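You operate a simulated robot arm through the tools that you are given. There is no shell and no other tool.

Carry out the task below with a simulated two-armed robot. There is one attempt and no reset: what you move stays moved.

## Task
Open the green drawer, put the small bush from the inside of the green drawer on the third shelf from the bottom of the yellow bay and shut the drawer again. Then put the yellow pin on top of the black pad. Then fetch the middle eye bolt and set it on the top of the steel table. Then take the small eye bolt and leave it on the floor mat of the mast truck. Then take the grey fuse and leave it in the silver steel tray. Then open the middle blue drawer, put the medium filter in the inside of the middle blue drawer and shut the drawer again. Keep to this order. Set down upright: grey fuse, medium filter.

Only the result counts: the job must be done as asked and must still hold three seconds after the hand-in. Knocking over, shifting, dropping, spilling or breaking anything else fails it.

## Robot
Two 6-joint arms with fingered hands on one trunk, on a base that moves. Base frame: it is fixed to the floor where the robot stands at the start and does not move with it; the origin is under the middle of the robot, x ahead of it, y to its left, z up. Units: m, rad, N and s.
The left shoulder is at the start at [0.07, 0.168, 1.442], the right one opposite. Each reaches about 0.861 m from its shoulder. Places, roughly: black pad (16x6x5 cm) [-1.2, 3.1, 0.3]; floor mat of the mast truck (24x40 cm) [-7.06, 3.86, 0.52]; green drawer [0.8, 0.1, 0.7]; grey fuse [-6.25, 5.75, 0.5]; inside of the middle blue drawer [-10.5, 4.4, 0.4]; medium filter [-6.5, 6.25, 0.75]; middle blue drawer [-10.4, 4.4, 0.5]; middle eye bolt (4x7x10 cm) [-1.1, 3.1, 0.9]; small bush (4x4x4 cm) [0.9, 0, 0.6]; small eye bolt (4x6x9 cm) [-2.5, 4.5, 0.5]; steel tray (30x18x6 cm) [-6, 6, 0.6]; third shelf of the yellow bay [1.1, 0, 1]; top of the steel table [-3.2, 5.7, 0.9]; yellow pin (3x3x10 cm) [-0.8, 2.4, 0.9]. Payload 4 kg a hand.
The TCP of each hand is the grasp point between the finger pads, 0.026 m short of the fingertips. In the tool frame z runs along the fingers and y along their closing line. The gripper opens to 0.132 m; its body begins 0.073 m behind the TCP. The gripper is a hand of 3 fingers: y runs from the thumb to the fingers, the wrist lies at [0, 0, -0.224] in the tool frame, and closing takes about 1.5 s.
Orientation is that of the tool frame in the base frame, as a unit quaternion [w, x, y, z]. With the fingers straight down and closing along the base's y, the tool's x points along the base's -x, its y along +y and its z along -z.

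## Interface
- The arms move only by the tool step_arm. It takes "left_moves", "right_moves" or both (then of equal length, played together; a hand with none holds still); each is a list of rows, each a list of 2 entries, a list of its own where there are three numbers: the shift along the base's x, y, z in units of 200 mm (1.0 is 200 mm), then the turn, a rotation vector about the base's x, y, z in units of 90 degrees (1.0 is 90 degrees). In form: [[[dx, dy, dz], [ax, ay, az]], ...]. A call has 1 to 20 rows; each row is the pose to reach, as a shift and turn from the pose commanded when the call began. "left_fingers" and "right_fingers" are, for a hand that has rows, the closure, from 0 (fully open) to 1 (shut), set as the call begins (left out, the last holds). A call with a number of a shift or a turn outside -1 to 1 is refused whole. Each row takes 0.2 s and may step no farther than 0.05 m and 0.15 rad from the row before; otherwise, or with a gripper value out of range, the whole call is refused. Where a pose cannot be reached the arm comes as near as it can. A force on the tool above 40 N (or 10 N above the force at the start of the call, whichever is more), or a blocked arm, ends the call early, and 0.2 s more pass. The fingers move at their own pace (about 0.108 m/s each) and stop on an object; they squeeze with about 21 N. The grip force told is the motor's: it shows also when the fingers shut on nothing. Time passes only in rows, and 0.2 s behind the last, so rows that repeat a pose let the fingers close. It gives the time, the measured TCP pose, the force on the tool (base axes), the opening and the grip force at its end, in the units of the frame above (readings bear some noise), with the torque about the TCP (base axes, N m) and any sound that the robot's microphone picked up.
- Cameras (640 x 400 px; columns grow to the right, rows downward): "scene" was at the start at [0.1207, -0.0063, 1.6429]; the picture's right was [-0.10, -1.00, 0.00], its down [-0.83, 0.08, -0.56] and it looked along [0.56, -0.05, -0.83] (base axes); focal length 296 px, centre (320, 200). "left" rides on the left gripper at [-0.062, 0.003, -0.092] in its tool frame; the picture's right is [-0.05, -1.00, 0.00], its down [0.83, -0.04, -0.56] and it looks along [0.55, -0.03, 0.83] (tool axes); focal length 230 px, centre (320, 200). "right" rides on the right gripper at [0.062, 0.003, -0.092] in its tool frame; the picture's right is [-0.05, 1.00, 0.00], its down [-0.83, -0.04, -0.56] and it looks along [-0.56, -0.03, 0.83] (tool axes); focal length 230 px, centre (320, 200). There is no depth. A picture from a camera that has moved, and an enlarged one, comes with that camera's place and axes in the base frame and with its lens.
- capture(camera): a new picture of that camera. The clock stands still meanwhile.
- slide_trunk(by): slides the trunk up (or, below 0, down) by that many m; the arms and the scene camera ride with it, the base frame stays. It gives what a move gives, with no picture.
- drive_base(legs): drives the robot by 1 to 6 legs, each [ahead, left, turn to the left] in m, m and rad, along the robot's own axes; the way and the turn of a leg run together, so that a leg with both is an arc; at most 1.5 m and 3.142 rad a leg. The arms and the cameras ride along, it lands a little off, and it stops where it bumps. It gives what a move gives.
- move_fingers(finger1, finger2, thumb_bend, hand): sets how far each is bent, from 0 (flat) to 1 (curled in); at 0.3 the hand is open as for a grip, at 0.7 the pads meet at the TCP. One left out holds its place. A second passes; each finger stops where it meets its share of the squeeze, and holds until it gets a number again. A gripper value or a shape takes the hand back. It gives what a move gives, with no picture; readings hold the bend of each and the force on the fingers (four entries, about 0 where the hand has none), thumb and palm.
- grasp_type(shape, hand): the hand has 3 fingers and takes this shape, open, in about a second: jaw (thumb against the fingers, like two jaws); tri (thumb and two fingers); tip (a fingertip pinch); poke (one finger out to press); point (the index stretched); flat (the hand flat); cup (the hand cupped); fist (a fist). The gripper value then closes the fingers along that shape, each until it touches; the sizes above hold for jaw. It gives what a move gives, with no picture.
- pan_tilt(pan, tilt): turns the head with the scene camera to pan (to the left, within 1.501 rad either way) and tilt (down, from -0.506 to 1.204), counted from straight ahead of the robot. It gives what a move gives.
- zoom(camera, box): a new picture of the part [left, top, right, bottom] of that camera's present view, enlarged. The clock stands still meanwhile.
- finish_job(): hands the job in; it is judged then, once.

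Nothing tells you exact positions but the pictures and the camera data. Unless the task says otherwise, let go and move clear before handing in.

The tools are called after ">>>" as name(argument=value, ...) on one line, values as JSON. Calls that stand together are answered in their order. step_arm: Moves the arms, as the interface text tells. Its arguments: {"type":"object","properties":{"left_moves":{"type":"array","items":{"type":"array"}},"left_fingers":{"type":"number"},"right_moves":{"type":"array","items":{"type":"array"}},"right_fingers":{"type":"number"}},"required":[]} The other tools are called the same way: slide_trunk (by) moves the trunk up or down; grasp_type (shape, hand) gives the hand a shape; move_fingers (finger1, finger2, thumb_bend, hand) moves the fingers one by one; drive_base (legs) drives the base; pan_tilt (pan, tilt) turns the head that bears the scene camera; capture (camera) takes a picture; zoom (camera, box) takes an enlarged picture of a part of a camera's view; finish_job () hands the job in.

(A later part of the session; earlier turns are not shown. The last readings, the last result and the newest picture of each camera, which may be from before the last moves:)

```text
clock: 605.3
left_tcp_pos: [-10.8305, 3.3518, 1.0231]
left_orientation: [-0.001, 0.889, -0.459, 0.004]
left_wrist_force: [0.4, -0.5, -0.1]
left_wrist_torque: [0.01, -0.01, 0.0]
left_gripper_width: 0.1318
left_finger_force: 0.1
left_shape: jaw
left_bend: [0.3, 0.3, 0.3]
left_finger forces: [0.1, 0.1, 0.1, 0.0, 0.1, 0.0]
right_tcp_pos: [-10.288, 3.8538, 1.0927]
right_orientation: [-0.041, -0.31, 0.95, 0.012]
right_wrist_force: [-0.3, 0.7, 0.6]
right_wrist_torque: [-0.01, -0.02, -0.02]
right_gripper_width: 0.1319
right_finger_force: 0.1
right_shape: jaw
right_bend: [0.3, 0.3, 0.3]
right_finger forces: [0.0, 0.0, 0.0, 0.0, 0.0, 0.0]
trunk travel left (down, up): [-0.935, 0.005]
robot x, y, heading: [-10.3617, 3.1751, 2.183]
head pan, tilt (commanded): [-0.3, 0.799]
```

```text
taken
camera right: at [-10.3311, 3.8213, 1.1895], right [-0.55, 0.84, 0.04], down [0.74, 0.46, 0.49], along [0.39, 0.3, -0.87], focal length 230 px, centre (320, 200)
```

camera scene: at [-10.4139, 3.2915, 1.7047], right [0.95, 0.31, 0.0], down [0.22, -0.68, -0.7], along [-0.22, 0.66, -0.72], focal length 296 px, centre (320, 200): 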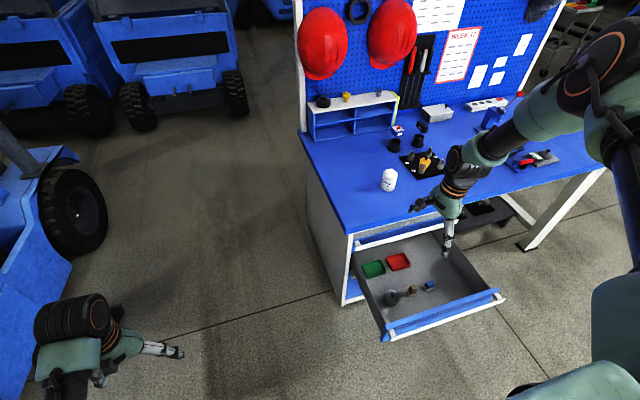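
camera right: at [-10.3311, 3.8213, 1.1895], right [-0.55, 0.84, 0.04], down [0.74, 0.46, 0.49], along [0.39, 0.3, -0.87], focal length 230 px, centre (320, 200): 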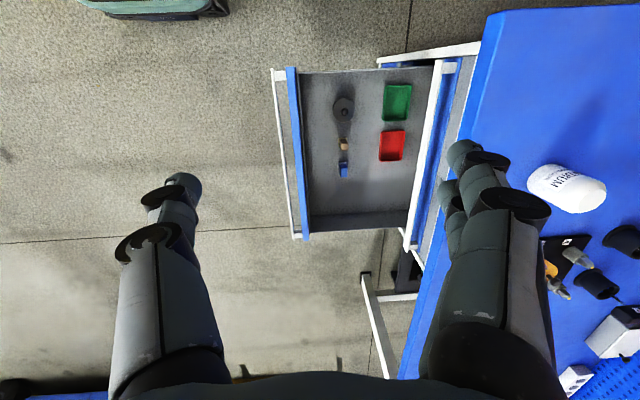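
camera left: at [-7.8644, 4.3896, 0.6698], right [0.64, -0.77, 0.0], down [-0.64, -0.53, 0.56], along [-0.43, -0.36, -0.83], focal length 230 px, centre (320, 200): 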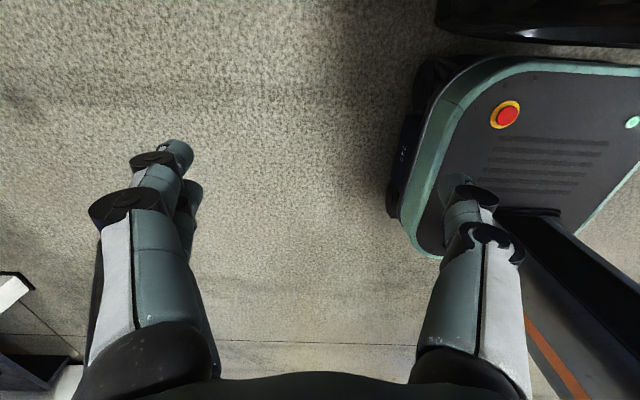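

>>> drive_base(legs=[[0.2, -0.07, 0], [0.225, -0.072, 0]])

>>> capture(camera="right")

>>> capture(camera="scene")

```text
clock: 608.3
left_tcp_pos: [-10.9577, 3.7797, 1.0236]
left_orientation: [-0.002, 0.887, -0.461, 0.002]
left_wrist_force: [-0.4, -0.7, 1.1]
left_wrist_torque: [0.04, -0.01, 0.01]
left_gripper_width: 0.1319
left_finger_force: 0.0
left_shape: jaw
left_bend: [0.3, 0.3, 0.3]
left_finger forces: [0.1, 0.0, 0.0, 0.0, 0.0, 0.0]
right_tcp_pos: [-10.4135, 4.2796, 1.0944]
right_orientation: [-0.041, -0.309, 0.95, 0.013]
right_wrist_force: [0.2, -0.2, 0.0]
right_wrist_torque: [-0.01, 0.02, 0.02]
right_gripper_width: 0.1318
right_finger_force: 0.0
right_shape: jaw
right_bend: [0.3, 0.3, 0.3]
right_finger forces: [0.0, 0.0, 0.0, 0.0, 0.0, 0.0]
trunk travel left (down, up): [-0.935, 0.005]
robot x, y, heading: [-10.4917, 3.6051, 2.181]
head pan, tilt (commanded): [-0.3, 0.799]
```

```text
taken
camera right: at [-10.4569, 4.2481, 1.1917], right [-0.54, 0.84, 0.05], down [0.74, 0.45, 0.49], along [0.39, 0.3, -0.87], focal length 230 px, centre (320, 200)
```

right: 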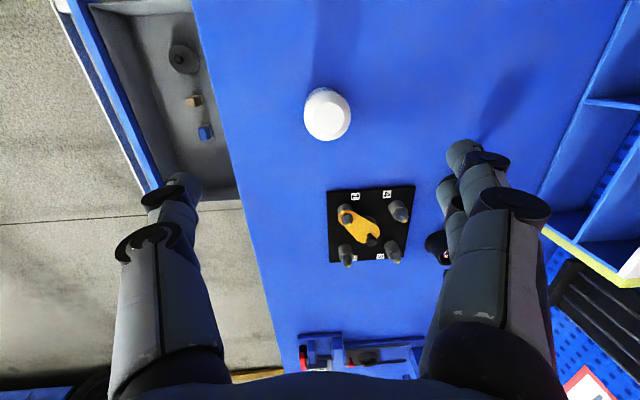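

```text
taken
camera scene: at [-10.5424, 3.717, 1.7051], right [0.95, 0.3, 0.0], down [0.22, -0.68, -0.7], along [-0.21, 0.67, -0.71], focal length 296 px, centre (320, 200)
```

scene: 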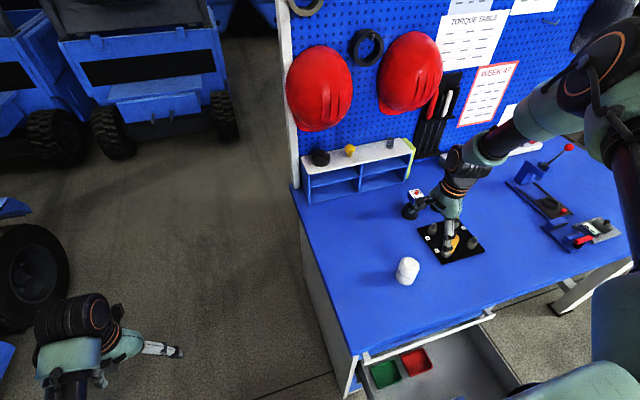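

>>> drive_base(legs=[[0.02, 0, 0]])

>>> slide_trunk(by=-0.19)

>>> capture(camera="right")

```text
clock: 609.1
left_tcp_pos: [-10.9688, 3.7977, 1.0251]
left_orientation: [-0.001, 0.887, -0.461, 0.001]
left_wrist_force: [0.2, 0.2, 0.7]
left_wrist_torque: [0.04, -0.01, 0.02]
left_gripper_width: 0.132
left_finger_force: 0.1
left_shape: jaw
left_bend: [0.3, 0.3, 0.3]
left_finger forces: [0.0, 0.0, 0.0, 0.1, 0.0, 0.1]
right_tcp_pos: [-10.4241, 4.2967, 1.0936]
right_orientation: [-0.042, -0.308, 0.95, 0.014]
right_wrist_force: [-0.7, 0.1, 1.2]
right_wrist_torque: [0.03, 0.0, -0.02]
right_gripper_width: 0.132
right_finger_force: 0.0
right_shape: jaw
right_bend: [0.3, 0.3, 0.3]
right_finger forces: [0.0, 0.0, 0.0, 0.1, 0.0, 0.0]
trunk travel left (down, up): [-0.935, 0.005]
robot x, y, heading: [-10.5044, 3.6197, 2.184]
head pan, tilt (commanded): [-0.3, 0.799]
```

```text
clock: 611.2
left_tcp_pos: [-10.9713, 3.7997, 0.833]
left_orientation: [-0.002, 0.887, -0.461, 0.003]
left_wrist_force: [0.6, -0.2, 0.0]
left_wrist_torque: [-0.02, 0.02, 0.03]
left_gripper_width: 0.132
left_finger_force: 0.0
left_shape: jaw
left_bend: [0.3, 0.3, 0.3]
left_finger forces: [0.0, 0.0, 0.0, 0.1, 0.0, 0.0]
right_tcp_pos: [-10.4242, 4.3004, 0.903]
right_orientation: [-0.041, -0.31, 0.95, 0.011]
right_wrist_force: [-0.3, 0.6, -0.2]
right_wrist_torque: [-0.01, 0.0, 0.0]
right_gripper_width: 0.1318
right_finger_force: 0.0
right_shape: jaw
right_bend: [0.3, 0.3, 0.3]
right_finger forces: [0.1, 0.0, 0.1, 0.0, 0.0, 0.0]
trunk travel left (down, up): [-0.745, 0.195]
robot x, y, heading: [-10.4988, 3.6184, 2.177]
head pan, tilt (commanded): [-0.3, 0.799]
```

```text
taken
camera right: at [-10.4691, 4.2678, 0.9995], right [-0.54, 0.84, 0.04], down [0.74, 0.45, 0.49], along [0.39, 0.3, -0.87], focal length 230 px, centre (320, 200)
```

right: 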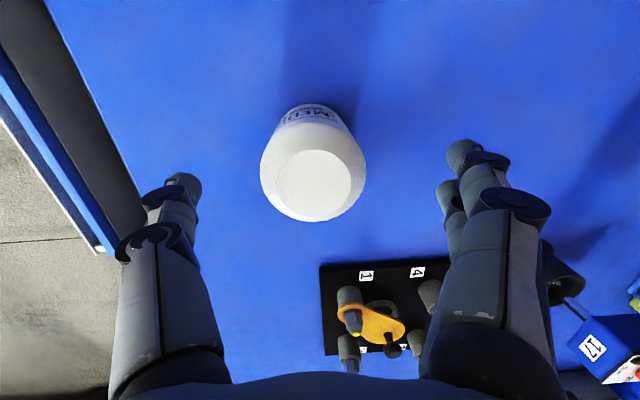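

>>> slide_trunk(by=-0.055)

>>> step_arm(right_moves=[[[0, 0, 0], [0, 0, 0]], [[0, 0, 0], [0, 0, 0]], [[0, 0, 0], [0, 0, 0]], [[0, 0, 0], [0, 0, 0]], [[0, 0, 0], [0, 0, 0]], [[0, 0, 0], [0, 0, 0]], [[0, 0, 0], [0, 0, 0]]], right_fingers=1.0)

>>> capture(camera="right")

```text
clock: 612.1
left_tcp_pos: [-10.9715, 3.7996, 0.7779]
left_orientation: [-0.001, 0.887, -0.462, 0.003]
left_wrist_force: [-0.8, 0.3, 0.0]
left_wrist_torque: [0.0, -0.03, 0.0]
left_gripper_width: 0.132
left_finger_force: 0.1
left_shape: jaw
left_bend: [0.3, 0.3, 0.3]
left_finger forces: [0.0, 0.0, 0.1, 0.0, 0.0, 0.1]
right_tcp_pos: [-10.4248, 4.2986, 0.8479]
right_orientation: [-0.042, -0.309, 0.95, 0.013]
right_wrist_force: [0.4, 0.0, 0.8]
right_wrist_torque: [0.02, 0.01, 0.02]
right_gripper_width: 0.1319
right_finger_force: 0.0
right_shape: jaw
right_bend: [0.3, 0.3, 0.3]
right_finger forces: [0.0, 0.0, 0.0, 0.0, 0.1, 0.0]
trunk travel left (down, up): [-0.69, 0.25]
robot x, y, heading: [-10.5041, 3.6273, 2.179]
head pan, tilt (commanded): [-0.3, 0.799]
```

```text
clock: 613.7
left_tcp_pos: [-10.9713, 3.8006, 0.7787]
left_orientation: [-0.001, 0.887, -0.462, 0.005]
left_wrist_force: [-1.2, 0.0, -0.6]
left_wrist_torque: [-0.04, 0.01, 0.0]
left_gripper_width: 0.1319
left_finger_force: 0.0
left_shape: jaw
left_bend: [0.3, 0.3, 0.3]
left_finger forces: [0.1, 0.0, 0.0, 0.0, 0.1, 0.0]
right_tcp_pos: [-10.4254, 4.299, 0.8464]
right_orientation: [-0.041, -0.309, 0.95, 0.01]
right_wrist_force: [-1.0, -0.4, -0.6]
right_wrist_torque: [0.01, 0.0, 0.0]
right_gripper_width: 0.0527
right_finger_force: 20.7
right_shape: jaw
right_bend: [0.73, 0.73, 0.7]
right_finger forces: [9.7, 9.7, 0.0, 0.0, 19.0, 0.0]
trunk travel left (down, up): [-0.69, 0.25]
robot x, y, heading: [-10.5016, 3.6207, 2.179]
head pan, tilt (commanded): [-0.3, 0.799]
```

```text
taken
camera right: at [-10.4691, 4.2679, 0.9443], right [-0.54, 0.84, 0.04], down [0.74, 0.45, 0.49], along [0.39, 0.3, -0.87], focal length 230 px, centre (320, 200)
```

right: 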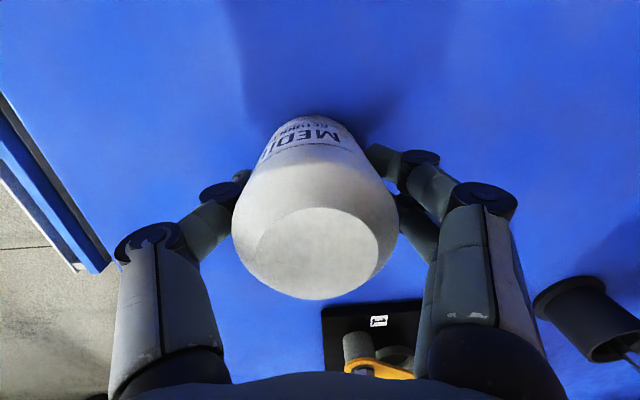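

Symmetric grip. Lifting the filter and moving over the open drawer's free area.

>>> slide_trunk(by=0.05)

>>> slide_trunk(by=0.15)

>>> drive_base(legs=[[-0.31, -0.214, 0]])

>>> capture(camera="right")

>>> capture(camera="scene")

```text
clock: 614.6
left_tcp_pos: [-10.9707, 3.8003, 0.8279]
left_orientation: [0.0, 0.887, -0.462, 0.004]
left_wrist_force: [0.3, -0.3, 0.0]
left_wrist_torque: [0.02, -0.02, 0.01]
left_gripper_width: 0.1319
left_finger_force: 0.1
left_shape: jaw
left_bend: [0.3, 0.3, 0.3]
left_finger forces: [0.0, 0.0, 0.0, 0.0, 0.1, 0.0]
right_tcp_pos: [-10.4256, 4.301, 0.8966]
right_orientation: [-0.041, -0.307, 0.951, 0.011]
right_wrist_force: [0.1, 0.3, -3.8]
right_wrist_torque: [0.01, 0.04, -0.01]
right_gripper_width: 0.053
right_finger_force: 21.1
right_shape: jaw
right_bend: [0.73, 0.73, 0.7]
right_finger forces: [9.6, 9.7, 0.0, 0.0, 19.1, 0.0]
trunk travel left (down, up): [-0.74, 0.2]
robot x, y, heading: [-10.502, 3.6194, 2.177]
head pan, tilt (commanded): [-0.3, 0.799]
```

```text
clock: 616.4
left_tcp_pos: [-10.9707, 3.8002, 0.978]
left_orientation: [0.0, 0.887, -0.461, 0.004]
left_wrist_force: [0.0, -0.9, 0.7]
left_wrist_torque: [0.01, 0.01, 0.02]
left_gripper_width: 0.1322
left_finger_force: 0.0
left_shape: jaw
left_bend: [0.3, 0.3, 0.3]
left_finger forces: [0.1, 0.0, 0.0, 0.0, 0.0, 0.1]
right_tcp_pos: [-10.4248, 4.2999, 1.0475]
right_orientation: [-0.041, -0.309, 0.95, 0.011]
right_wrist_force: [-0.3, -0.1, -3.6]
right_wrist_torque: [0.01, 0.0, -0.01]
right_gripper_width: 0.0529
right_finger_force: 20.9
right_shape: jaw
right_bend: [0.73, 0.73, 0.7]
right_finger forces: [9.6, 9.6, 0.0, 0.0, 19.1, 0.1]
trunk travel left (down, up): [-0.89, 0.05]
robot x, y, heading: [-10.4997, 3.6195, 2.182]
head pan, tilt (commanded): [-0.3, 0.799]
```

```text
clock: 618.8
left_tcp_pos: [-10.6197, 3.6619, 0.9772]
left_orientation: [-0.001, 0.889, -0.458, 0.004]
left_wrist_force: [-0.5, 0.8, 0.7]
left_wrist_torque: [-0.01, -0.01, -0.01]
left_gripper_width: 0.1323
left_finger_force: 0.1
left_shape: jaw
left_bend: [0.3, 0.3, 0.3]
left_finger forces: [0.1, 0.0, 0.0, 0.0, 0.0, 0.0]
right_tcp_pos: [-10.0782, 4.1661, 1.0471]
right_orientation: [-0.04, -0.313, 0.949, 0.011]
right_wrist_force: [-0.6, 0.2, -3.0]
right_wrist_torque: [0.01, -0.02, 0.02]
right_gripper_width: 0.0527
right_finger_force: 20.9
right_shape: jaw
right_bend: [0.73, 0.73, 0.7]
right_finger forces: [9.6, 9.7, 0.0, 0.0, 19.1, 0.1]
trunk travel left (down, up): [-0.89, 0.05]
robot x, y, heading: [-10.1506, 3.4849, 2.184]
head pan, tilt (commanded): [-0.3, 0.799]
```

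```text
taken
camera right: at [-10.1216, 4.1337, 1.1438], right [-0.55, 0.83, 0.04], down [0.74, 0.46, 0.49], along [0.39, 0.3, -0.87], focal length 230 px, centre (320, 200)
```

right: 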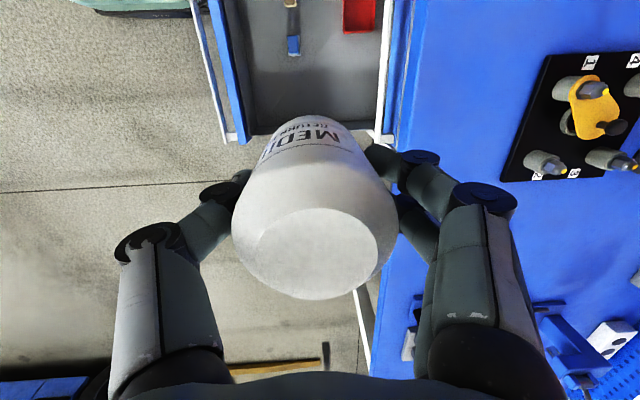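

```text
taken
camera scene: at [-10.2045, 3.6042, 1.6594], right [0.95, 0.31, 0.0], down [0.22, -0.68, -0.7], along [-0.22, 0.66, -0.72], focal length 296 px, centre (320, 200)
```

scene: 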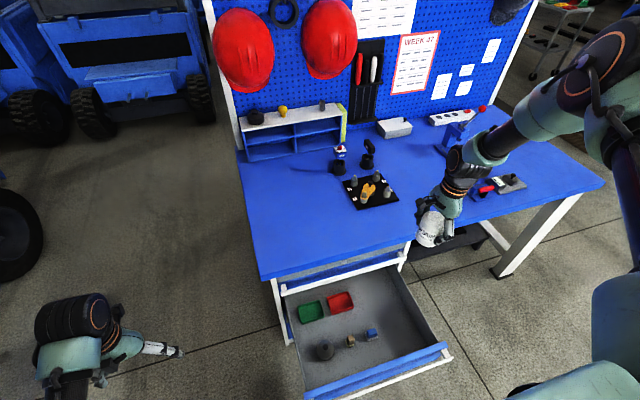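

The drop point lies in the free right part of the drawer, away from the other items. Lowering.

>>> slide_trunk(by=-0.38)

>>> capture(camera="right")

>>> capture(camera="scene")

```text
clock: 622.5
left_tcp_pos: [-10.6182, 3.6614, 0.5985]
left_orientation: [-0.001, 0.889, -0.458, 0.003]
left_wrist_force: [0.8, -0.2, 0.0]
left_wrist_torque: [-0.02, 0.0, -0.01]
left_gripper_width: 0.132
left_finger_force: 0.0
left_shape: jaw
left_bend: [0.3, 0.3, 0.3]
left_finger forces: [0.0, 0.0, 0.0, 0.0, 0.1, 0.1]
right_tcp_pos: [-10.0759, 4.1647, 0.6672]
right_orientation: [-0.04, -0.312, 0.949, 0.011]
right_wrist_force: [-0.2, -0.7, -3.1]
right_wrist_torque: [-0.01, 0.03, 0.03]
right_gripper_width: 0.0527
right_finger_force: 21.1
right_shape: jaw
right_bend: [0.73, 0.73, 0.7]
right_finger forces: [9.6, 9.7, 0.0, 0.0, 19.0, 0.0]
trunk travel left (down, up): [-0.51, 0.43]
robot x, y, heading: [-10.1472, 3.4849, 2.187]
head pan, tilt (commanded): [-0.3, 0.799]
```

```text
taken
camera right: at [-10.1199, 4.1328, 0.7642], right [-0.55, 0.83, 0.04], down [0.74, 0.46, 0.49], along [0.39, 0.3, -0.87], focal length 230 px, centre (320, 200)
```

right: 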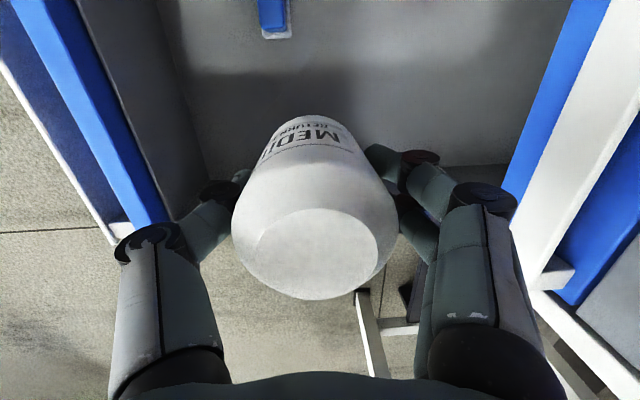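

```text
taken
camera scene: at [-10.2019, 3.603, 1.2796], right [0.95, 0.31, 0.0], down [0.22, -0.68, -0.7], along [-0.22, 0.66, -0.72], focal length 296 px, centre (320, 200)
```

scene: 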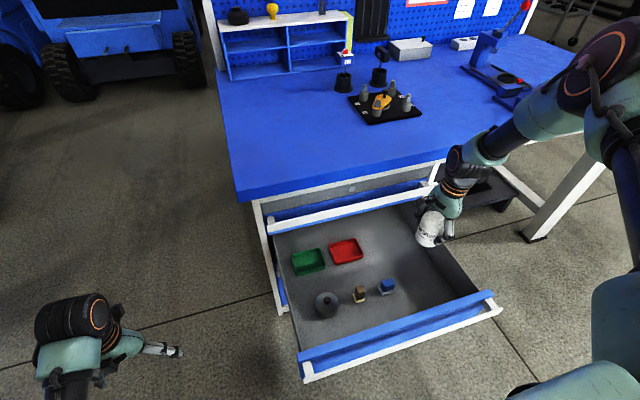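

The right wall is about 6 cm from the filter's centre; I'll shift 2.5 cm left for clearance, then lower on.

>>> drive_base(legs=[[0, 0.025, 0]])

>>> slide_trunk(by=-0.1)

>>> capture(camera="right")

>>> zoom(camera="scene", box=[260, 140, 520, 340])

```text
clock: 623.3
left_tcp_pos: [-10.6382, 3.6481, 0.5991]
left_orientation: [0.0, 0.888, -0.459, 0.005]
left_wrist_force: [0.1, -0.2, -0.3]
left_wrist_torque: [0.01, -0.02, -0.01]
left_gripper_width: 0.1318
left_finger_force: 0.2
left_shape: jaw
left_bend: [0.3, 0.3, 0.3]
left_finger forces: [0.0, 0.0, 0.0, 0.0, 0.0, 0.1]
right_tcp_pos: [-10.0945, 4.1507, 0.6663]
right_orientation: [-0.04, -0.312, 0.949, 0.011]
right_wrist_force: [-0.2, -0.1, -2.5]
right_wrist_torque: [0.01, -0.02, -0.02]
right_gripper_width: 0.0529
right_finger_force: 20.6
right_shape: jaw
right_bend: [0.73, 0.73, 0.7]
right_finger forces: [9.7, 9.7, 0.0, 0.0, 19.1, 0.0]
trunk travel left (down, up): [-0.51, 0.43]
robot x, y, heading: [-10.1675, 3.4695, 2.186]
head pan, tilt (commanded): [-0.3, 0.799]
```

```text
clock: 624.6
left_tcp_pos: [-10.6387, 3.6475, 0.4997]
left_orientation: [-0.001, 0.888, -0.459, 0.004]
left_wrist_force: [0.3, -0.4, 0.3]
left_wrist_torque: [0.01, -0.01, 0.0]
left_gripper_width: 0.1317
left_finger_force: 0.1
left_shape: jaw
left_bend: [0.3, 0.3, 0.3]
left_finger forces: [0.0, 0.0, 0.0, 0.0, 0.1, 0.1]
right_tcp_pos: [-10.0963, 4.1505, 0.5672]
right_orientation: [-0.041, -0.311, 0.949, 0.011]
right_wrist_force: [-0.2, -0.2, -3.8]
right_wrist_torque: [-0.03, -0.01, -0.02]
right_gripper_width: 0.0528
right_finger_force: 21.2
right_shape: jaw
right_bend: [0.73, 0.73, 0.7]
right_finger forces: [9.8, 9.7, 0.0, 0.1, 19.1, 0.0]
trunk travel left (down, up): [-0.41, 0.53]
robot x, y, heading: [-10.1653, 3.4696, 2.192]
head pan, tilt (commanded): [-0.3, 0.799]
```

```text
taken
camera right: at [-10.139, 4.1186, 0.6642], right [-0.55, 0.84, 0.04], down [0.74, 0.46, 0.49], along [0.39, 0.3, -0.87], focal length 230 px, centre (320, 200)
```

right: 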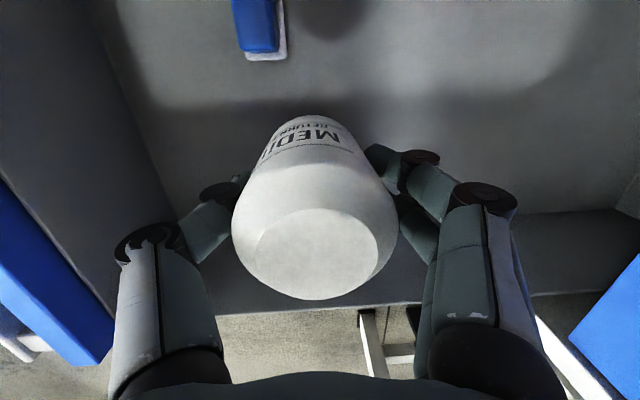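

```text
2.00 times, centred on (390, 240) of scene
camera zoom: at [-10.2217, 3.5888, 1.1796], right [0.95, 0.31, 0.0], down [0.22, -0.68, -0.7], along [-0.22, 0.66, -0.72], focal length 592 px, centre (180, 120)
```

zoom: 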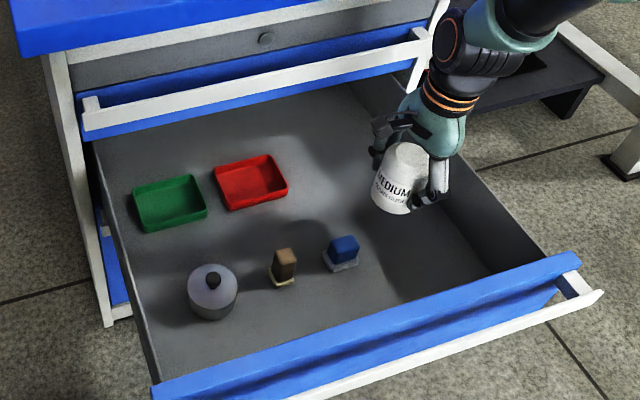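

>>> slide_trunk(by=-0.03)

>>> step_arm(right_moves=[[[0, 0, -0.015], [0, 0, 0]], [[0, 0, -0.03], [0, 0, 0]], [[0, 0, -0.045], [0, 0, 0]], [[0, 0, -0.06], [0, 0, 0]], [[0, 0, -0.075], [0, 0, 0]], [[0, 0, -0.09], [0, 0, 0]]])

>>> capture(camera="right")

```text
clock: 625.4
left_tcp_pos: [-10.6372, 3.6478, 0.4677]
left_orientation: [-0.001, 0.889, -0.458, 0.003]
left_wrist_force: [0.0, 0.5, -1.0]
left_wrist_torque: [0.02, 0.02, -0.02]
left_gripper_width: 0.1317
left_finger_force: 0.0
left_shape: jaw
left_bend: [0.3, 0.3, 0.3]
left_finger forces: [0.0, 0.0, 0.0, 0.0, 0.0, 0.1]
right_tcp_pos: [-10.0944, 4.1508, 0.5382]
right_orientation: [-0.041, -0.311, 0.949, 0.011]
right_wrist_force: [-0.3, -0.1, -2.3]
right_wrist_torque: [0.02, 0.02, -0.01]
right_gripper_width: 0.0529
right_finger_force: 20.6
right_shape: jaw
right_bend: [0.73, 0.73, 0.7]
right_finger forces: [9.7, 9.6, 0.1, 0.0, 19.1, 0.0]
trunk travel left (down, up): [-0.38, 0.56]
robot x, y, heading: [-10.1723, 3.4754, 2.181]
head pan, tilt (commanded): [-0.3, 0.799]
```

```text
clock: 626.8
left_tcp_pos: [-10.6372, 3.6483, 0.4675]
left_orientation: [-0.001, 0.888, -0.459, 0.005]
left_wrist_force: [0.7, 0.2, 0.4]
left_wrist_torque: [0.02, 0.0, 0.0]
left_gripper_width: 0.1319
left_finger_force: 0.1
left_shape: jaw
left_bend: [0.3, 0.3, 0.3]
left_finger forces: [0.0, 0.1, 0.1, 0.0, 0.0, 0.0]
right_tcp_pos: [-10.0949, 4.147, 0.5304]
right_orientation: [-0.042, -0.311, 0.949, 0.013]
right_wrist_force: [-0.8, 0.2, -1.9]
right_wrist_torque: [0.01, -0.05, 0.0]
right_gripper_width: 0.0529
right_finger_force: 21.1
right_shape: jaw
right_bend: [0.73, 0.73, 0.7]
right_finger forces: [9.7, 9.7, 0.0, 0.1, 19.1, 0.0]
right hand out of reach, approached as far as the arm can: row 3, 4, 5, 6
trunk travel left (down, up): [-0.38, 0.56]
robot x, y, heading: [-10.1702, 3.4702, 2.183]
head pan, tilt (commanded): [-0.3, 0.799]
```

```text
taken
camera right: at [-10.1379, 4.1152, 0.6272], right [-0.55, 0.84, 0.04], down [0.74, 0.46, 0.49], along [0.39, 0.3, -0.87], focal length 230 px, centre (320, 200)
```

right: 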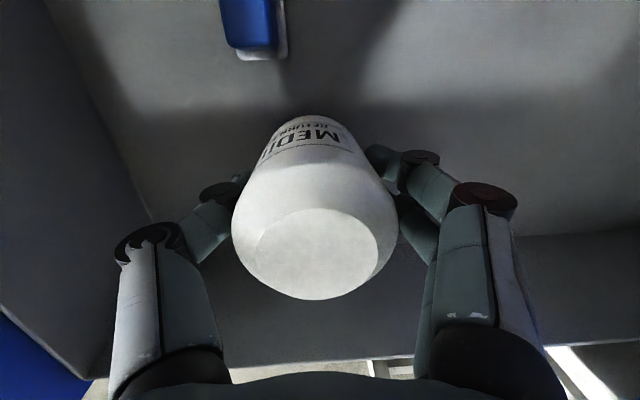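

>>> slide_trunk(by=-0.012)

>>> slide_trunk(by=-0.008)

>>> slide_trunk(by=-0.006)

```text
clock: 627.4
left_tcp_pos: [-10.6379, 3.6479, 0.4565]
left_orientation: [-0.001, 0.889, -0.459, 0.004]
left_wrist_force: [0.1, -0.1, -1.1]
left_wrist_torque: [0.02, -0.03, 0.01]
left_gripper_width: 0.1318
left_finger_force: 0.0
left_shape: jaw
left_bend: [0.3, 0.3, 0.3]
left_finger forces: [0.1, 0.0, 0.1, 0.1, 0.0, 0.0]
right_tcp_pos: [-10.0951, 4.1467, 0.5194]
right_orientation: [-0.042, -0.311, 0.95, 0.013]
right_wrist_force: [0.3, -0.7, -2.4]
right_wrist_torque: [0.03, -0.01, -0.03]
right_gripper_width: 0.0525
right_finger_force: 20.6
right_shape: jaw
right_bend: [0.73, 0.73, 0.7]
right_finger forces: [9.6, 9.8, 0.1, 0.0, 19.1, 0.0]
trunk travel left (down, up): [-0.368, 0.572]
robot x, y, heading: [-10.167, 3.4692, 2.186]
head pan, tilt (commanded): [-0.3, 0.799]
```

```text
clock: 627.9
left_tcp_pos: [-10.6385, 3.6473, 0.4475]
left_orientation: [-0.001, 0.889, -0.458, 0.004]
left_wrist_force: [0.1, -0.5, -0.2]
left_wrist_torque: [-0.02, 0.01, -0.03]
left_gripper_width: 0.1317
left_finger_force: 0.1
left_shape: jaw
left_bend: [0.3, 0.3, 0.3]
left_finger forces: [0.0, 0.1, 0.0, 0.0, 0.1, 0.0]
right_tcp_pos: [-10.0934, 4.1481, 0.5098]
right_orientation: [-0.042, -0.311, 0.949, 0.012]
right_wrist_force: [0.7, 1.1, -2.8]
right_wrist_torque: [0.01, 0.01, 0.02]
right_gripper_width: 0.0528
right_finger_force: 20.9
right_shape: jaw
right_bend: [0.73, 0.73, 0.7]
right_finger forces: [9.7, 9.8, 0.0, 0.0, 19.1, 0.1]
trunk travel left (down, up): [-0.36, 0.58]
robot x, y, heading: [-10.1681, 3.4693, 2.186]
head pan, tilt (commanded): [-0.3, 0.799]
```

```text
clock: 628.5
left_tcp_pos: [-10.6374, 3.648, 0.4425]
left_orientation: [-0.001, 0.889, -0.458, 0.004]
left_wrist_force: [0.0, 0.0, 0.2]
left_wrist_torque: [0.0, -0.03, 0.01]
left_gripper_width: 0.1319
left_finger_force: 0.1
left_shape: jaw
left_bend: [0.3, 0.3, 0.3]
left_finger forces: [0.0, 0.0, 0.0, 0.1, 0.0, 0.0]
right_tcp_pos: [-10.0945, 4.1474, 0.5042]
right_orientation: [-0.042, -0.312, 0.949, 0.012]
right_wrist_force: [1.2, 0.6, -2.8]
right_wrist_torque: [0.0, -0.01, 0.0]
right_gripper_width: 0.0528
right_finger_force: 21.1
right_shape: jaw
right_bend: [0.73, 0.73, 0.7]
right_finger forces: [9.7, 9.6, 0.1, 0.0, 19.0, 0.1]
trunk travel left (down, up): [-0.354, 0.586]
robot x, y, heading: [-10.1688, 3.4694, 2.18]
head pan, tilt (commanded): [-0.3, 0.799]
```

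>>> slide_trunk(by=-0.005)

>>> slide_trunk(by=-0.005)

>>> slide_trunk(by=-0.005)

>>> zoom(camera="scene", box=[260, 140, 520, 340])

```text
clock: 629.0
left_tcp_pos: [-10.638, 3.6474, 0.4359]
left_orientation: [-0.001, 0.888, -0.459, 0.004]
left_wrist_force: [0.0, 0.1, 0.1]
left_wrist_torque: [0.04, 0.01, 0.01]
left_gripper_width: 0.1319
left_finger_force: 0.1
left_shape: jaw
left_bend: [0.3, 0.3, 0.3]
left_finger forces: [0.0, 0.0, 0.0, 0.1, 0.0, 0.1]
right_tcp_pos: [-10.0944, 4.148, 0.4999]
right_orientation: [-0.042, -0.311, 0.949, 0.012]
right_wrist_force: [-0.5, -0.3, -3.4]
right_wrist_torque: [0.01, 0.01, -0.03]
right_gripper_width: 0.0526
right_finger_force: 20.8
right_shape: jaw
right_bend: [0.73, 0.73, 0.7]
right_finger forces: [9.7, 9.6, 0.1, 0.0, 19.2, 0.0]
trunk travel left (down, up): [-0.349, 0.591]
robot x, y, heading: [-10.1691, 3.4709, 2.186]
head pan, tilt (commanded): [-0.3, 0.799]
```

```text
clock: 629.6
left_tcp_pos: [-10.6378, 3.6475, 0.4324]
left_orientation: [-0.001, 0.889, -0.458, 0.003]
left_wrist_force: [-0.6, -0.5, 0.0]
left_wrist_torque: [0.02, 0.01, -0.03]
left_gripper_width: 0.132
left_finger_force: 0.0
left_shape: jaw
left_bend: [0.3, 0.3, 0.3]
left_finger forces: [0.0, 0.0, 0.0, 0.0, 0.0, 0.1]
right_tcp_pos: [-10.0944, 4.1478, 0.4938]
right_orientation: [-0.041, -0.31, 0.95, 0.012]
right_wrist_force: [-0.5, -0.5, -2.7]
right_wrist_torque: [0.0, -0.02, -0.05]
right_gripper_width: 0.0527
right_finger_force: 21.3
right_shape: jaw
right_bend: [0.73, 0.73, 0.7]
right_finger forces: [9.7, 9.8, 0.0, 0.1, 19.1, 0.1]
trunk travel left (down, up): [-0.344, 0.596]
robot x, y, heading: [-10.1681, 3.4698, 2.186]
head pan, tilt (commanded): [-0.3, 0.799]
```

```text
clock: 630.1
left_tcp_pos: [-10.6375, 3.6477, 0.4276]
left_orientation: [-0.001, 0.889, -0.459, 0.003]
left_wrist_force: [0.3, -1.3, -0.3]
left_wrist_torque: [0.0, -0.02, 0.03]
left_gripper_width: 0.1319
left_finger_force: 0.0
left_shape: jaw
left_bend: [0.3, 0.3, 0.3]
left_finger forces: [0.0, 0.1, 0.0, 0.0, 0.0, 0.0]
right_tcp_pos: [-10.0946, 4.1479, 0.4926]
right_orientation: [-0.041, -0.311, 0.949, 0.013]
right_wrist_force: [1.7, -1.1, 5.8]
right_wrist_torque: [-0.12, -0.08, -0.02]
right_gripper_width: 0.053
right_finger_force: 21.0
right_shape: jaw
right_bend: [0.74, 0.74, 0.7]
right_finger forces: [10.0, 10.4, 0.0, 0.1, 21.3, 0.0]
trunk travel left (down, up): [-0.339, 0.601]
robot x, y, heading: [-10.167, 3.471, 2.182]
head pan, tilt (commanded): [-0.3, 0.799]
```

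```text
2.00 times, centred on (390, 240) of scene
camera zoom: at [-10.2217, 3.5878, 1.1088], right [0.95, 0.31, 0.0], down [0.22, -0.68, -0.7], along [-0.22, 0.66, -0.72], focal length 592 px, centre (180, 120)
```

zoom: 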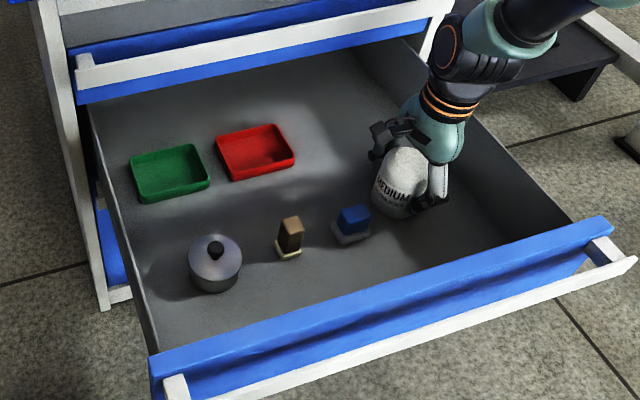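

Contact with the drawer floor. Releasing the filter.

>>> step_arm(right_moves=[[[0, 0, 0], [0, 0, 0]], [[0, 0, 0], [0, 0, 0]], [[0, 0, 0], [0, 0, 0]], [[0, 0, 0], [0, 0, 0]], [[0, 0, 0], [0, 0, 0]]], right_fingers=0.25)

>>> capture(camera="right")

>>> zoom(camera="scene", box=[260, 140, 520, 340])

```text
clock: 631.3
left_tcp_pos: [-10.6362, 3.6468, 0.4269]
left_orientation: [-0.001, 0.888, -0.459, 0.004]
left_wrist_force: [0.3, -0.8, 1.0]
left_wrist_torque: [0.01, 0.02, -0.01]
left_gripper_width: 0.1322
left_finger_force: 0.1
left_shape: jaw
left_bend: [0.3, 0.3, 0.3]
left_finger forces: [0.1, 0.0, 0.0, 0.1, 0.1, 0.1]
right_tcp_pos: [-10.0936, 4.1463, 0.4899]
right_orientation: [-0.042, -0.312, 0.949, 0.011]
right_wrist_force: [-0.3, -0.5, -0.5]
right_wrist_torque: [-0.02, -0.01, 0.01]
right_gripper_width: 0.0989
right_finger_force: 0.0
right_shape: jaw
right_bend: [0.64, 0.64, 0.6]
right_finger forces: [0.0, 0.1, 0.0, 0.1, 0.1, 0.0]
trunk travel left (down, up): [-0.339, 0.601]
robot x, y, heading: [-10.1643, 3.47, 2.184]
head pan, tilt (commanded): [-0.3, 0.799]
```

```text
taken
camera right: at [-10.138, 4.1152, 0.5865], right [-0.55, 0.84, 0.04], down [0.74, 0.46, 0.49], along [0.39, 0.3, -0.87], focal length 230 px, centre (320, 200)
```

right: 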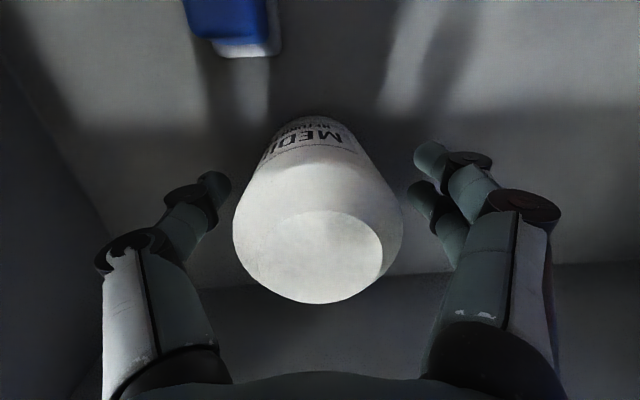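

```text
2.00 times, centred on (390, 240) of scene
camera zoom: at [-10.2218, 3.5886, 1.1086], right [0.95, 0.31, 0.0], down [0.22, -0.68, -0.7], along [-0.22, 0.66, -0.72], focal length 592 px, centre (180, 120)
```

zoom: 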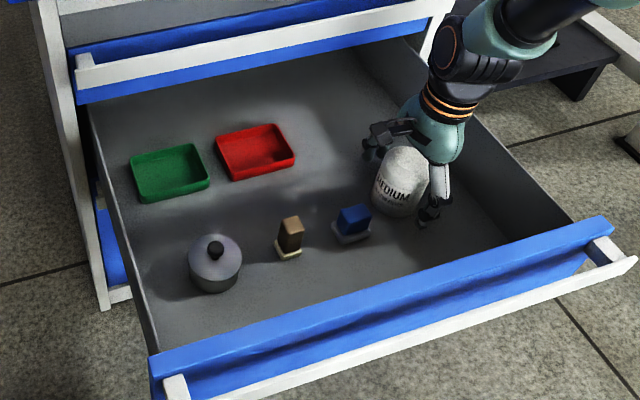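

The filter stands upright in the drawer. Raising the hand straight up.

>>> slide_trunk(by=0.12)

>>> slide_trunk(by=0.38)

>>> capture(camera="scene")

>>> capture(camera="right")

```text
clock: 632.8
left_tcp_pos: [-10.6371, 3.6478, 0.5475]
left_orientation: [-0.001, 0.889, -0.458, 0.005]
left_wrist_force: [0.2, -0.3, 0.0]
left_wrist_torque: [0.0, -0.01, 0.02]
left_gripper_width: 0.1319
left_finger_force: 0.1
left_shape: jaw
left_bend: [0.3, 0.3, 0.3]
left_finger forces: [0.0, 0.0, 0.0, 0.1, 0.1, 0.1]
right_tcp_pos: [-10.0939, 4.1468, 0.6098]
right_orientation: [-0.042, -0.311, 0.949, 0.012]
right_wrist_force: [0.5, -0.2, 0.0]
right_wrist_torque: [-0.03, 0.03, 0.03]
right_gripper_width: 0.0985
right_finger_force: 0.0
right_shape: jaw
right_bend: [0.64, 0.64, 0.6]
right_finger forces: [0.1, 0.1, 0.1, 0.0, 0.0, 0.0]
trunk travel left (down, up): [-0.459, 0.481]
robot x, y, heading: [-10.1699, 3.4706, 2.184]
head pan, tilt (commanded): [-0.3, 0.799]
```

```text
clock: 636.5
left_tcp_pos: [-10.6377, 3.6483, 0.9273]
left_orientation: [-0.002, 0.889, -0.459, 0.003]
left_wrist_force: [-0.1, 0.1, -1.0]
left_wrist_torque: [-0.03, 0.01, 0.0]
left_gripper_width: 0.132
left_finger_force: 0.0
left_shape: jaw
left_bend: [0.3, 0.3, 0.3]
left_finger forces: [0.0, 0.0, 0.0, 0.0, 0.0, 0.0]
right_tcp_pos: [-10.0948, 4.1476, 0.9894]
right_orientation: [-0.042, -0.311, 0.949, 0.013]
right_wrist_force: [-1.3, 0.1, -1.5]
right_wrist_torque: [-0.01, -0.03, 0.02]
right_gripper_width: 0.0987
right_finger_force: 0.1
right_shape: jaw
right_bend: [0.64, 0.64, 0.6]
right_finger forces: [0.0, 0.0, 0.0, 0.1, 0.0, 0.0]
trunk travel left (down, up): [-0.839, 0.101]
robot x, y, heading: [-10.1649, 3.4693, 2.189]
head pan, tilt (commanded): [-0.3, 0.799]
```

```text
taken
camera scene: at [-10.2218, 3.5887, 1.6086], right [0.95, 0.31, 0.0], down [0.22, -0.68, -0.7], along [-0.22, 0.66, -0.72], focal length 296 px, centre (320, 200)
```

scene: 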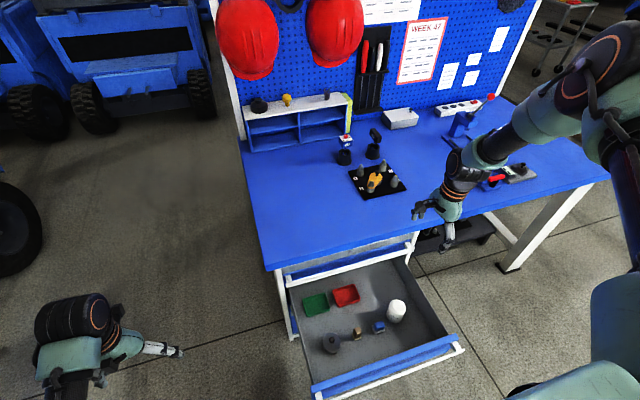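

```text
taken
camera right: at [-10.138, 4.1152, 1.0865], right [-0.55, 0.84, 0.04], down [0.74, 0.46, 0.49], along [0.39, 0.3, -0.87], focal length 230 px, centre (320, 200)
```

right: 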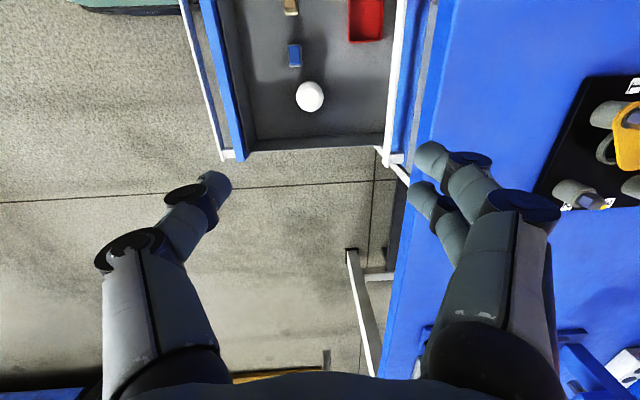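

Now shut the drawer: I'll close the hand into a solid block, bring it in front of the bar, lower it, and push gently.

>>> drive_base(legs=[[-0.17, 0.03, 0]])

>>> step_arm(right_moves=[[[0.07, -0.1, 0], [0, 0, 0]], [[0.14, -0.2, 0], [0, 0, 0]], [[0.21, -0.3, 0], [0, 0, 0]], [[0.28, -0.4, 0], [0, 0, 0]], [[0.32, -0.46, 0], [0, 0, 0]]], right_fingers=1.0)

>>> capture(camera="right")

>>> capture(camera="scene")

```text
clock: 637.9
left_tcp_pos: [-10.5661, 3.4961, 0.9266]
left_orientation: [0.001, 0.889, -0.458, 0.005]
left_wrist_force: [-0.1, -0.7, -0.9]
left_wrist_torque: [-0.03, 0.01, -0.05]
left_gripper_width: 0.1321
left_finger_force: 0.0
left_shape: jaw
left_bend: [0.3, 0.3, 0.3]
left_finger forces: [0.1, 0.0, 0.0, 0.0, 0.0, 0.0]
right_tcp_pos: [-10.0239, 3.996, 0.9881]
right_orientation: [-0.041, -0.313, 0.949, 0.01]
right_wrist_force: [-0.4, 0.0, 0.4]
right_wrist_torque: [-0.04, -0.03, -0.03]
right_gripper_width: 0.0988
right_finger_force: 0.0
right_shape: jaw
right_bend: [0.64, 0.64, 0.6]
right_finger forces: [0.0, 0.0, 0.0, 0.1, 0.0, 0.1]
trunk travel left (down, up): [-0.839, 0.101]
robot x, y, heading: [-10.0922, 3.3173, 2.186]
head pan, tilt (commanded): [-0.3, 0.799]
```

```text
clock: 639.1
left_tcp_pos: [-10.5649, 3.493, 0.9276]
left_orientation: [-0.001, 0.889, -0.457, 0.003]
left_wrist_force: [0.0, 0.7, -0.4]
left_wrist_torque: [-0.01, 0.03, 0.01]
left_gripper_width: 0.1318
left_finger_force: 0.1
left_shape: jaw
left_bend: [0.3, 0.3, 0.3]
left_finger forces: [0.1, 0.0, 0.0, 0.0, 0.0, 0.1]
right_tcp_pos: [-9.9573, 3.9018, 0.9889]
right_orientation: [-0.041, -0.312, 0.949, 0.012]
right_wrist_force: [-0.3, 0.1, 0.1]
right_wrist_torque: [0.02, 0.03, 0.0]
right_gripper_width: 0.0
right_finger_force: 20.7
right_shape: jaw
right_bend: [0.64, 0.64, 0.66]
right_finger forces: [0.0, 0.1, 0.0, 0.1, 0.0, 0.0]
trunk travel left (down, up): [-0.839, 0.101]
robot x, y, heading: [-10.0946, 3.3183, 2.188]
head pan, tilt (commanded): [-0.3, 0.799]
```

```text
taken
camera right: at [-10.0008, 3.8701, 1.086], right [-0.55, 0.83, 0.05], down [0.74, 0.46, 0.49], along [0.39, 0.3, -0.87], focal length 230 px, centre (320, 200)
```

right: 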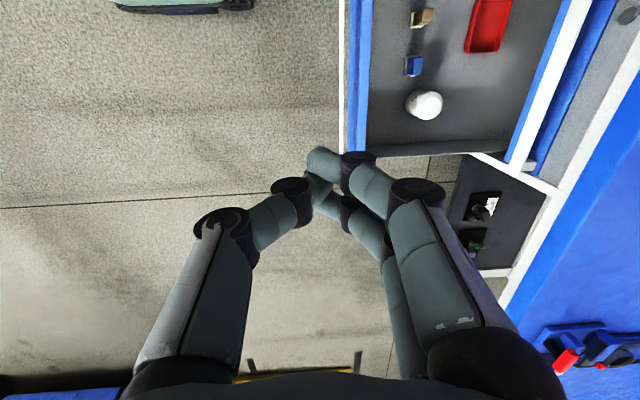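

```text
taken
camera scene: at [-10.1483, 3.4348, 1.6087], right [0.95, 0.31, 0.0], down [0.22, -0.68, -0.7], along [-0.22, 0.66, -0.72], focal length 296 px, centre (320, 200)
```

scene: 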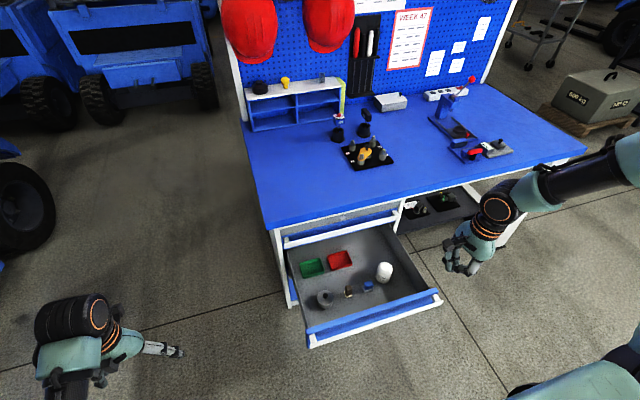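

The closed hand is about 7 cm in front of the bar. Lowering to the bar's height.

>>> slide_trunk(by=-0.4)

>>> slide_trunk(by=-0.06)

>>> capture(camera="right")

>>> capture(camera="scene")

```text
clock: 643.0
left_tcp_pos: [-10.566, 3.4932, 0.5268]
left_orientation: [-0.002, 0.889, -0.458, 0.004]
left_wrist_force: [-0.4, 0.2, -0.4]
left_wrist_torque: [0.0, 0.0, -0.01]
left_gripper_width: 0.1318
left_finger_force: 0.0
left_shape: jaw
left_bend: [0.3, 0.3, 0.3]
left_finger forces: [0.0, 0.0, 0.0, 0.0, 0.0, 0.0]
right_tcp_pos: [-9.9587, 3.9025, 0.5898]
right_orientation: [-0.04, -0.312, 0.949, 0.013]
right_wrist_force: [0.3, -0.1, 0.8]
right_wrist_torque: [-0.02, 0.02, -0.03]
right_gripper_width: 0.0
right_finger_force: 20.6
right_shape: jaw
right_bend: [0.64, 0.64, 0.66]
right_finger forces: [0.0, 0.0, 0.1, 0.1, 0.0, 0.0]
trunk travel left (down, up): [-0.439, 0.501]
robot x, y, heading: [-10.0929, 3.3146, 2.188]
head pan, tilt (commanded): [-0.3, 0.799]
```

```text
clock: 644.0
left_tcp_pos: [-10.5661, 3.4921, 0.4678]
left_orientation: [-0.001, 0.889, -0.458, 0.003]
left_wrist_force: [-0.4, 0.7, 0.1]
left_wrist_torque: [-0.02, -0.01, 0.0]
left_gripper_width: 0.1318
left_finger_force: 0.1
left_shape: jaw
left_bend: [0.3, 0.3, 0.3]
left_finger forces: [0.1, 0.0, 0.1, 0.0, 0.0, 0.1]
right_tcp_pos: [-9.958, 3.9036, 0.5293]
right_orientation: [-0.04, -0.312, 0.949, 0.012]
right_wrist_force: [0.1, -0.7, 0.3]
right_wrist_torque: [-0.01, 0.02, 0.04]
right_gripper_width: 0.0002
right_finger_force: 21.3
right_shape: jaw
right_bend: [0.64, 0.64, 0.66]
right_finger forces: [0.0, 0.0, 0.0, 0.0, 0.1, 0.0]
trunk travel left (down, up): [-0.379, 0.561]
robot x, y, heading: [-10.099, 3.3171, 2.189]
head pan, tilt (commanded): [-0.3, 0.799]
```

```text
taken
camera right: at [-10.0013, 3.8702, 0.6263], right [-0.55, 0.83, 0.05], down [0.74, 0.46, 0.49], along [0.39, 0.3, -0.87], focal length 230 px, centre (320, 200)
```

right: 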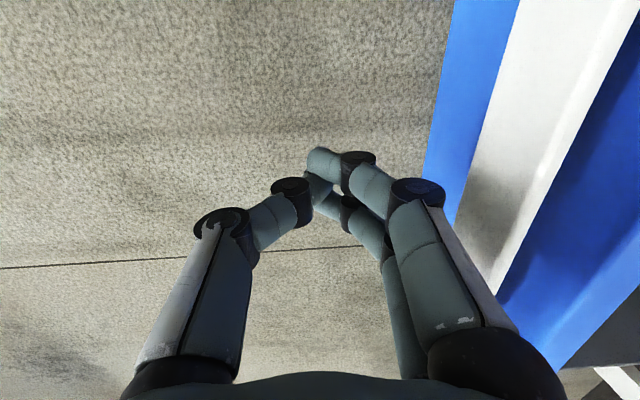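

```text
taken
camera scene: at [-10.1492, 3.4345, 1.1487], right [0.95, 0.31, 0.0], down [0.22, -0.68, -0.7], along [-0.22, 0.66, -0.72], focal length 296 px, centre (320, 200)
```

scene: 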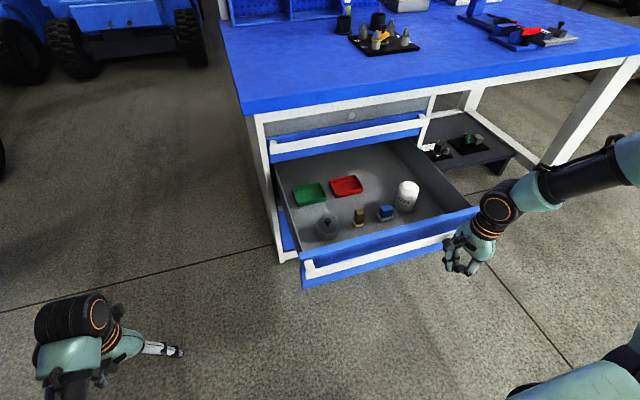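

I'll shift 10 cm left to push nearer the bar's middle, then push with the arm in small steps.

>>> drive_base(legs=[[0, 0.1, 0]])

>>> step_arm(right_moves=[[[-0.03, 0.04, 0], [0, 0, 0]], [[-0.06, 0.08, 0], [0, 0, 0]], [[-0.09, 0.12, 0], [0, 0, 0]], [[-0.12, 0.165, 0], [0, 0, 0]], [[-0.15, 0.207, 0], [0, 0, 0]], [[-0.18, 0.248, 0], [0, 0, 0]], [[-0.21, 0.29, 0], [0, 0, 0]], [[-0.24, 0.33, 0], [0, 0, 0]]])

>>> capture(camera="scene")

```text
clock: 645.1
left_tcp_pos: [-10.6467, 3.4359, 0.4663]
left_orientation: [-0.001, 0.889, -0.458, 0.004]
left_wrist_force: [-0.5, -0.1, -0.9]
left_wrist_torque: [0.08, -0.02, -0.02]
left_gripper_width: 0.132
left_finger_force: 0.1
left_shape: jaw
left_bend: [0.3, 0.3, 0.3]
left_finger forces: [0.0, 0.1, 0.1, 0.0, 0.0, 0.0]
right_tcp_pos: [-10.0383, 3.8452, 0.5303]
right_orientation: [-0.041, -0.311, 0.95, 0.013]
right_wrist_force: [-0.6, -0.2, 0.1]
right_wrist_torque: [0.02, -0.03, -0.01]
right_gripper_width: 0.0002
right_finger_force: 21.2
right_shape: jaw
right_bend: [0.64, 0.64, 0.66]
right_finger forces: [0.0, 0.0, 0.0, 0.0, 0.0, 0.0]
trunk travel left (down, up): [-0.379, 0.561]
robot x, y, heading: [-10.1788, 3.2629, 2.184]
head pan, tilt (commanded): [-0.3, 0.799]
```

```text
clock: 646.9
left_tcp_pos: [-10.646, 3.4375, 0.4679]
left_orientation: [-0.001, 0.889, -0.459, 0.004]
left_wrist_force: [-0.1, -0.1, -0.9]
left_wrist_torque: [-0.05, 0.02, -0.01]
left_gripper_width: 0.132
left_finger_force: 0.1
left_shape: jaw
left_bend: [0.3, 0.3, 0.3]
left_finger forces: [0.0, 0.0, 0.0, 0.1, 0.0, 0.0]
right_tcp_pos: [-10.0855, 3.9115, 0.5298]
right_orientation: [-0.041, -0.311, 0.949, 0.014]
right_wrist_force: [1.2, -0.5, 0.3]
right_wrist_torque: [0.02, 0.01, 0.0]
right_gripper_width: 0.0
right_finger_force: 21.5
right_shape: jaw
right_bend: [0.64, 0.64, 0.66]
right_finger forces: [0.0, 0.0, 0.0, 0.0, 0.0, 0.0]
trunk travel left (down, up): [-0.379, 0.561]
robot x, y, heading: [-10.1772, 3.2532, 2.184]
head pan, tilt (commanded): [-0.3, 0.799]
```

```text
taken
camera scene: at [-10.2304, 3.3777, 1.1486], right [0.95, 0.31, 0.0], down [0.22, -0.68, -0.7], along [-0.22, 0.66, -0.72], focal length 296 px, centre (320, 200)
```

scene: 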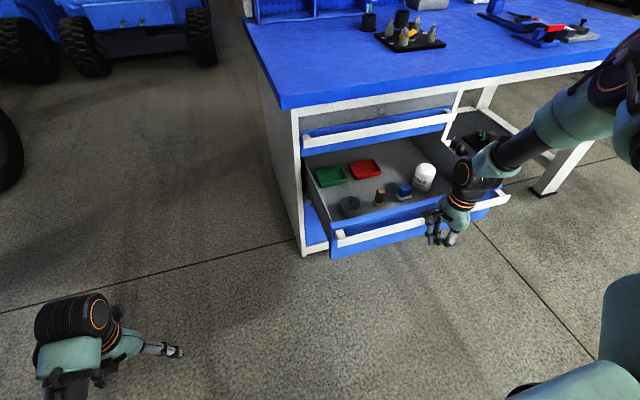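

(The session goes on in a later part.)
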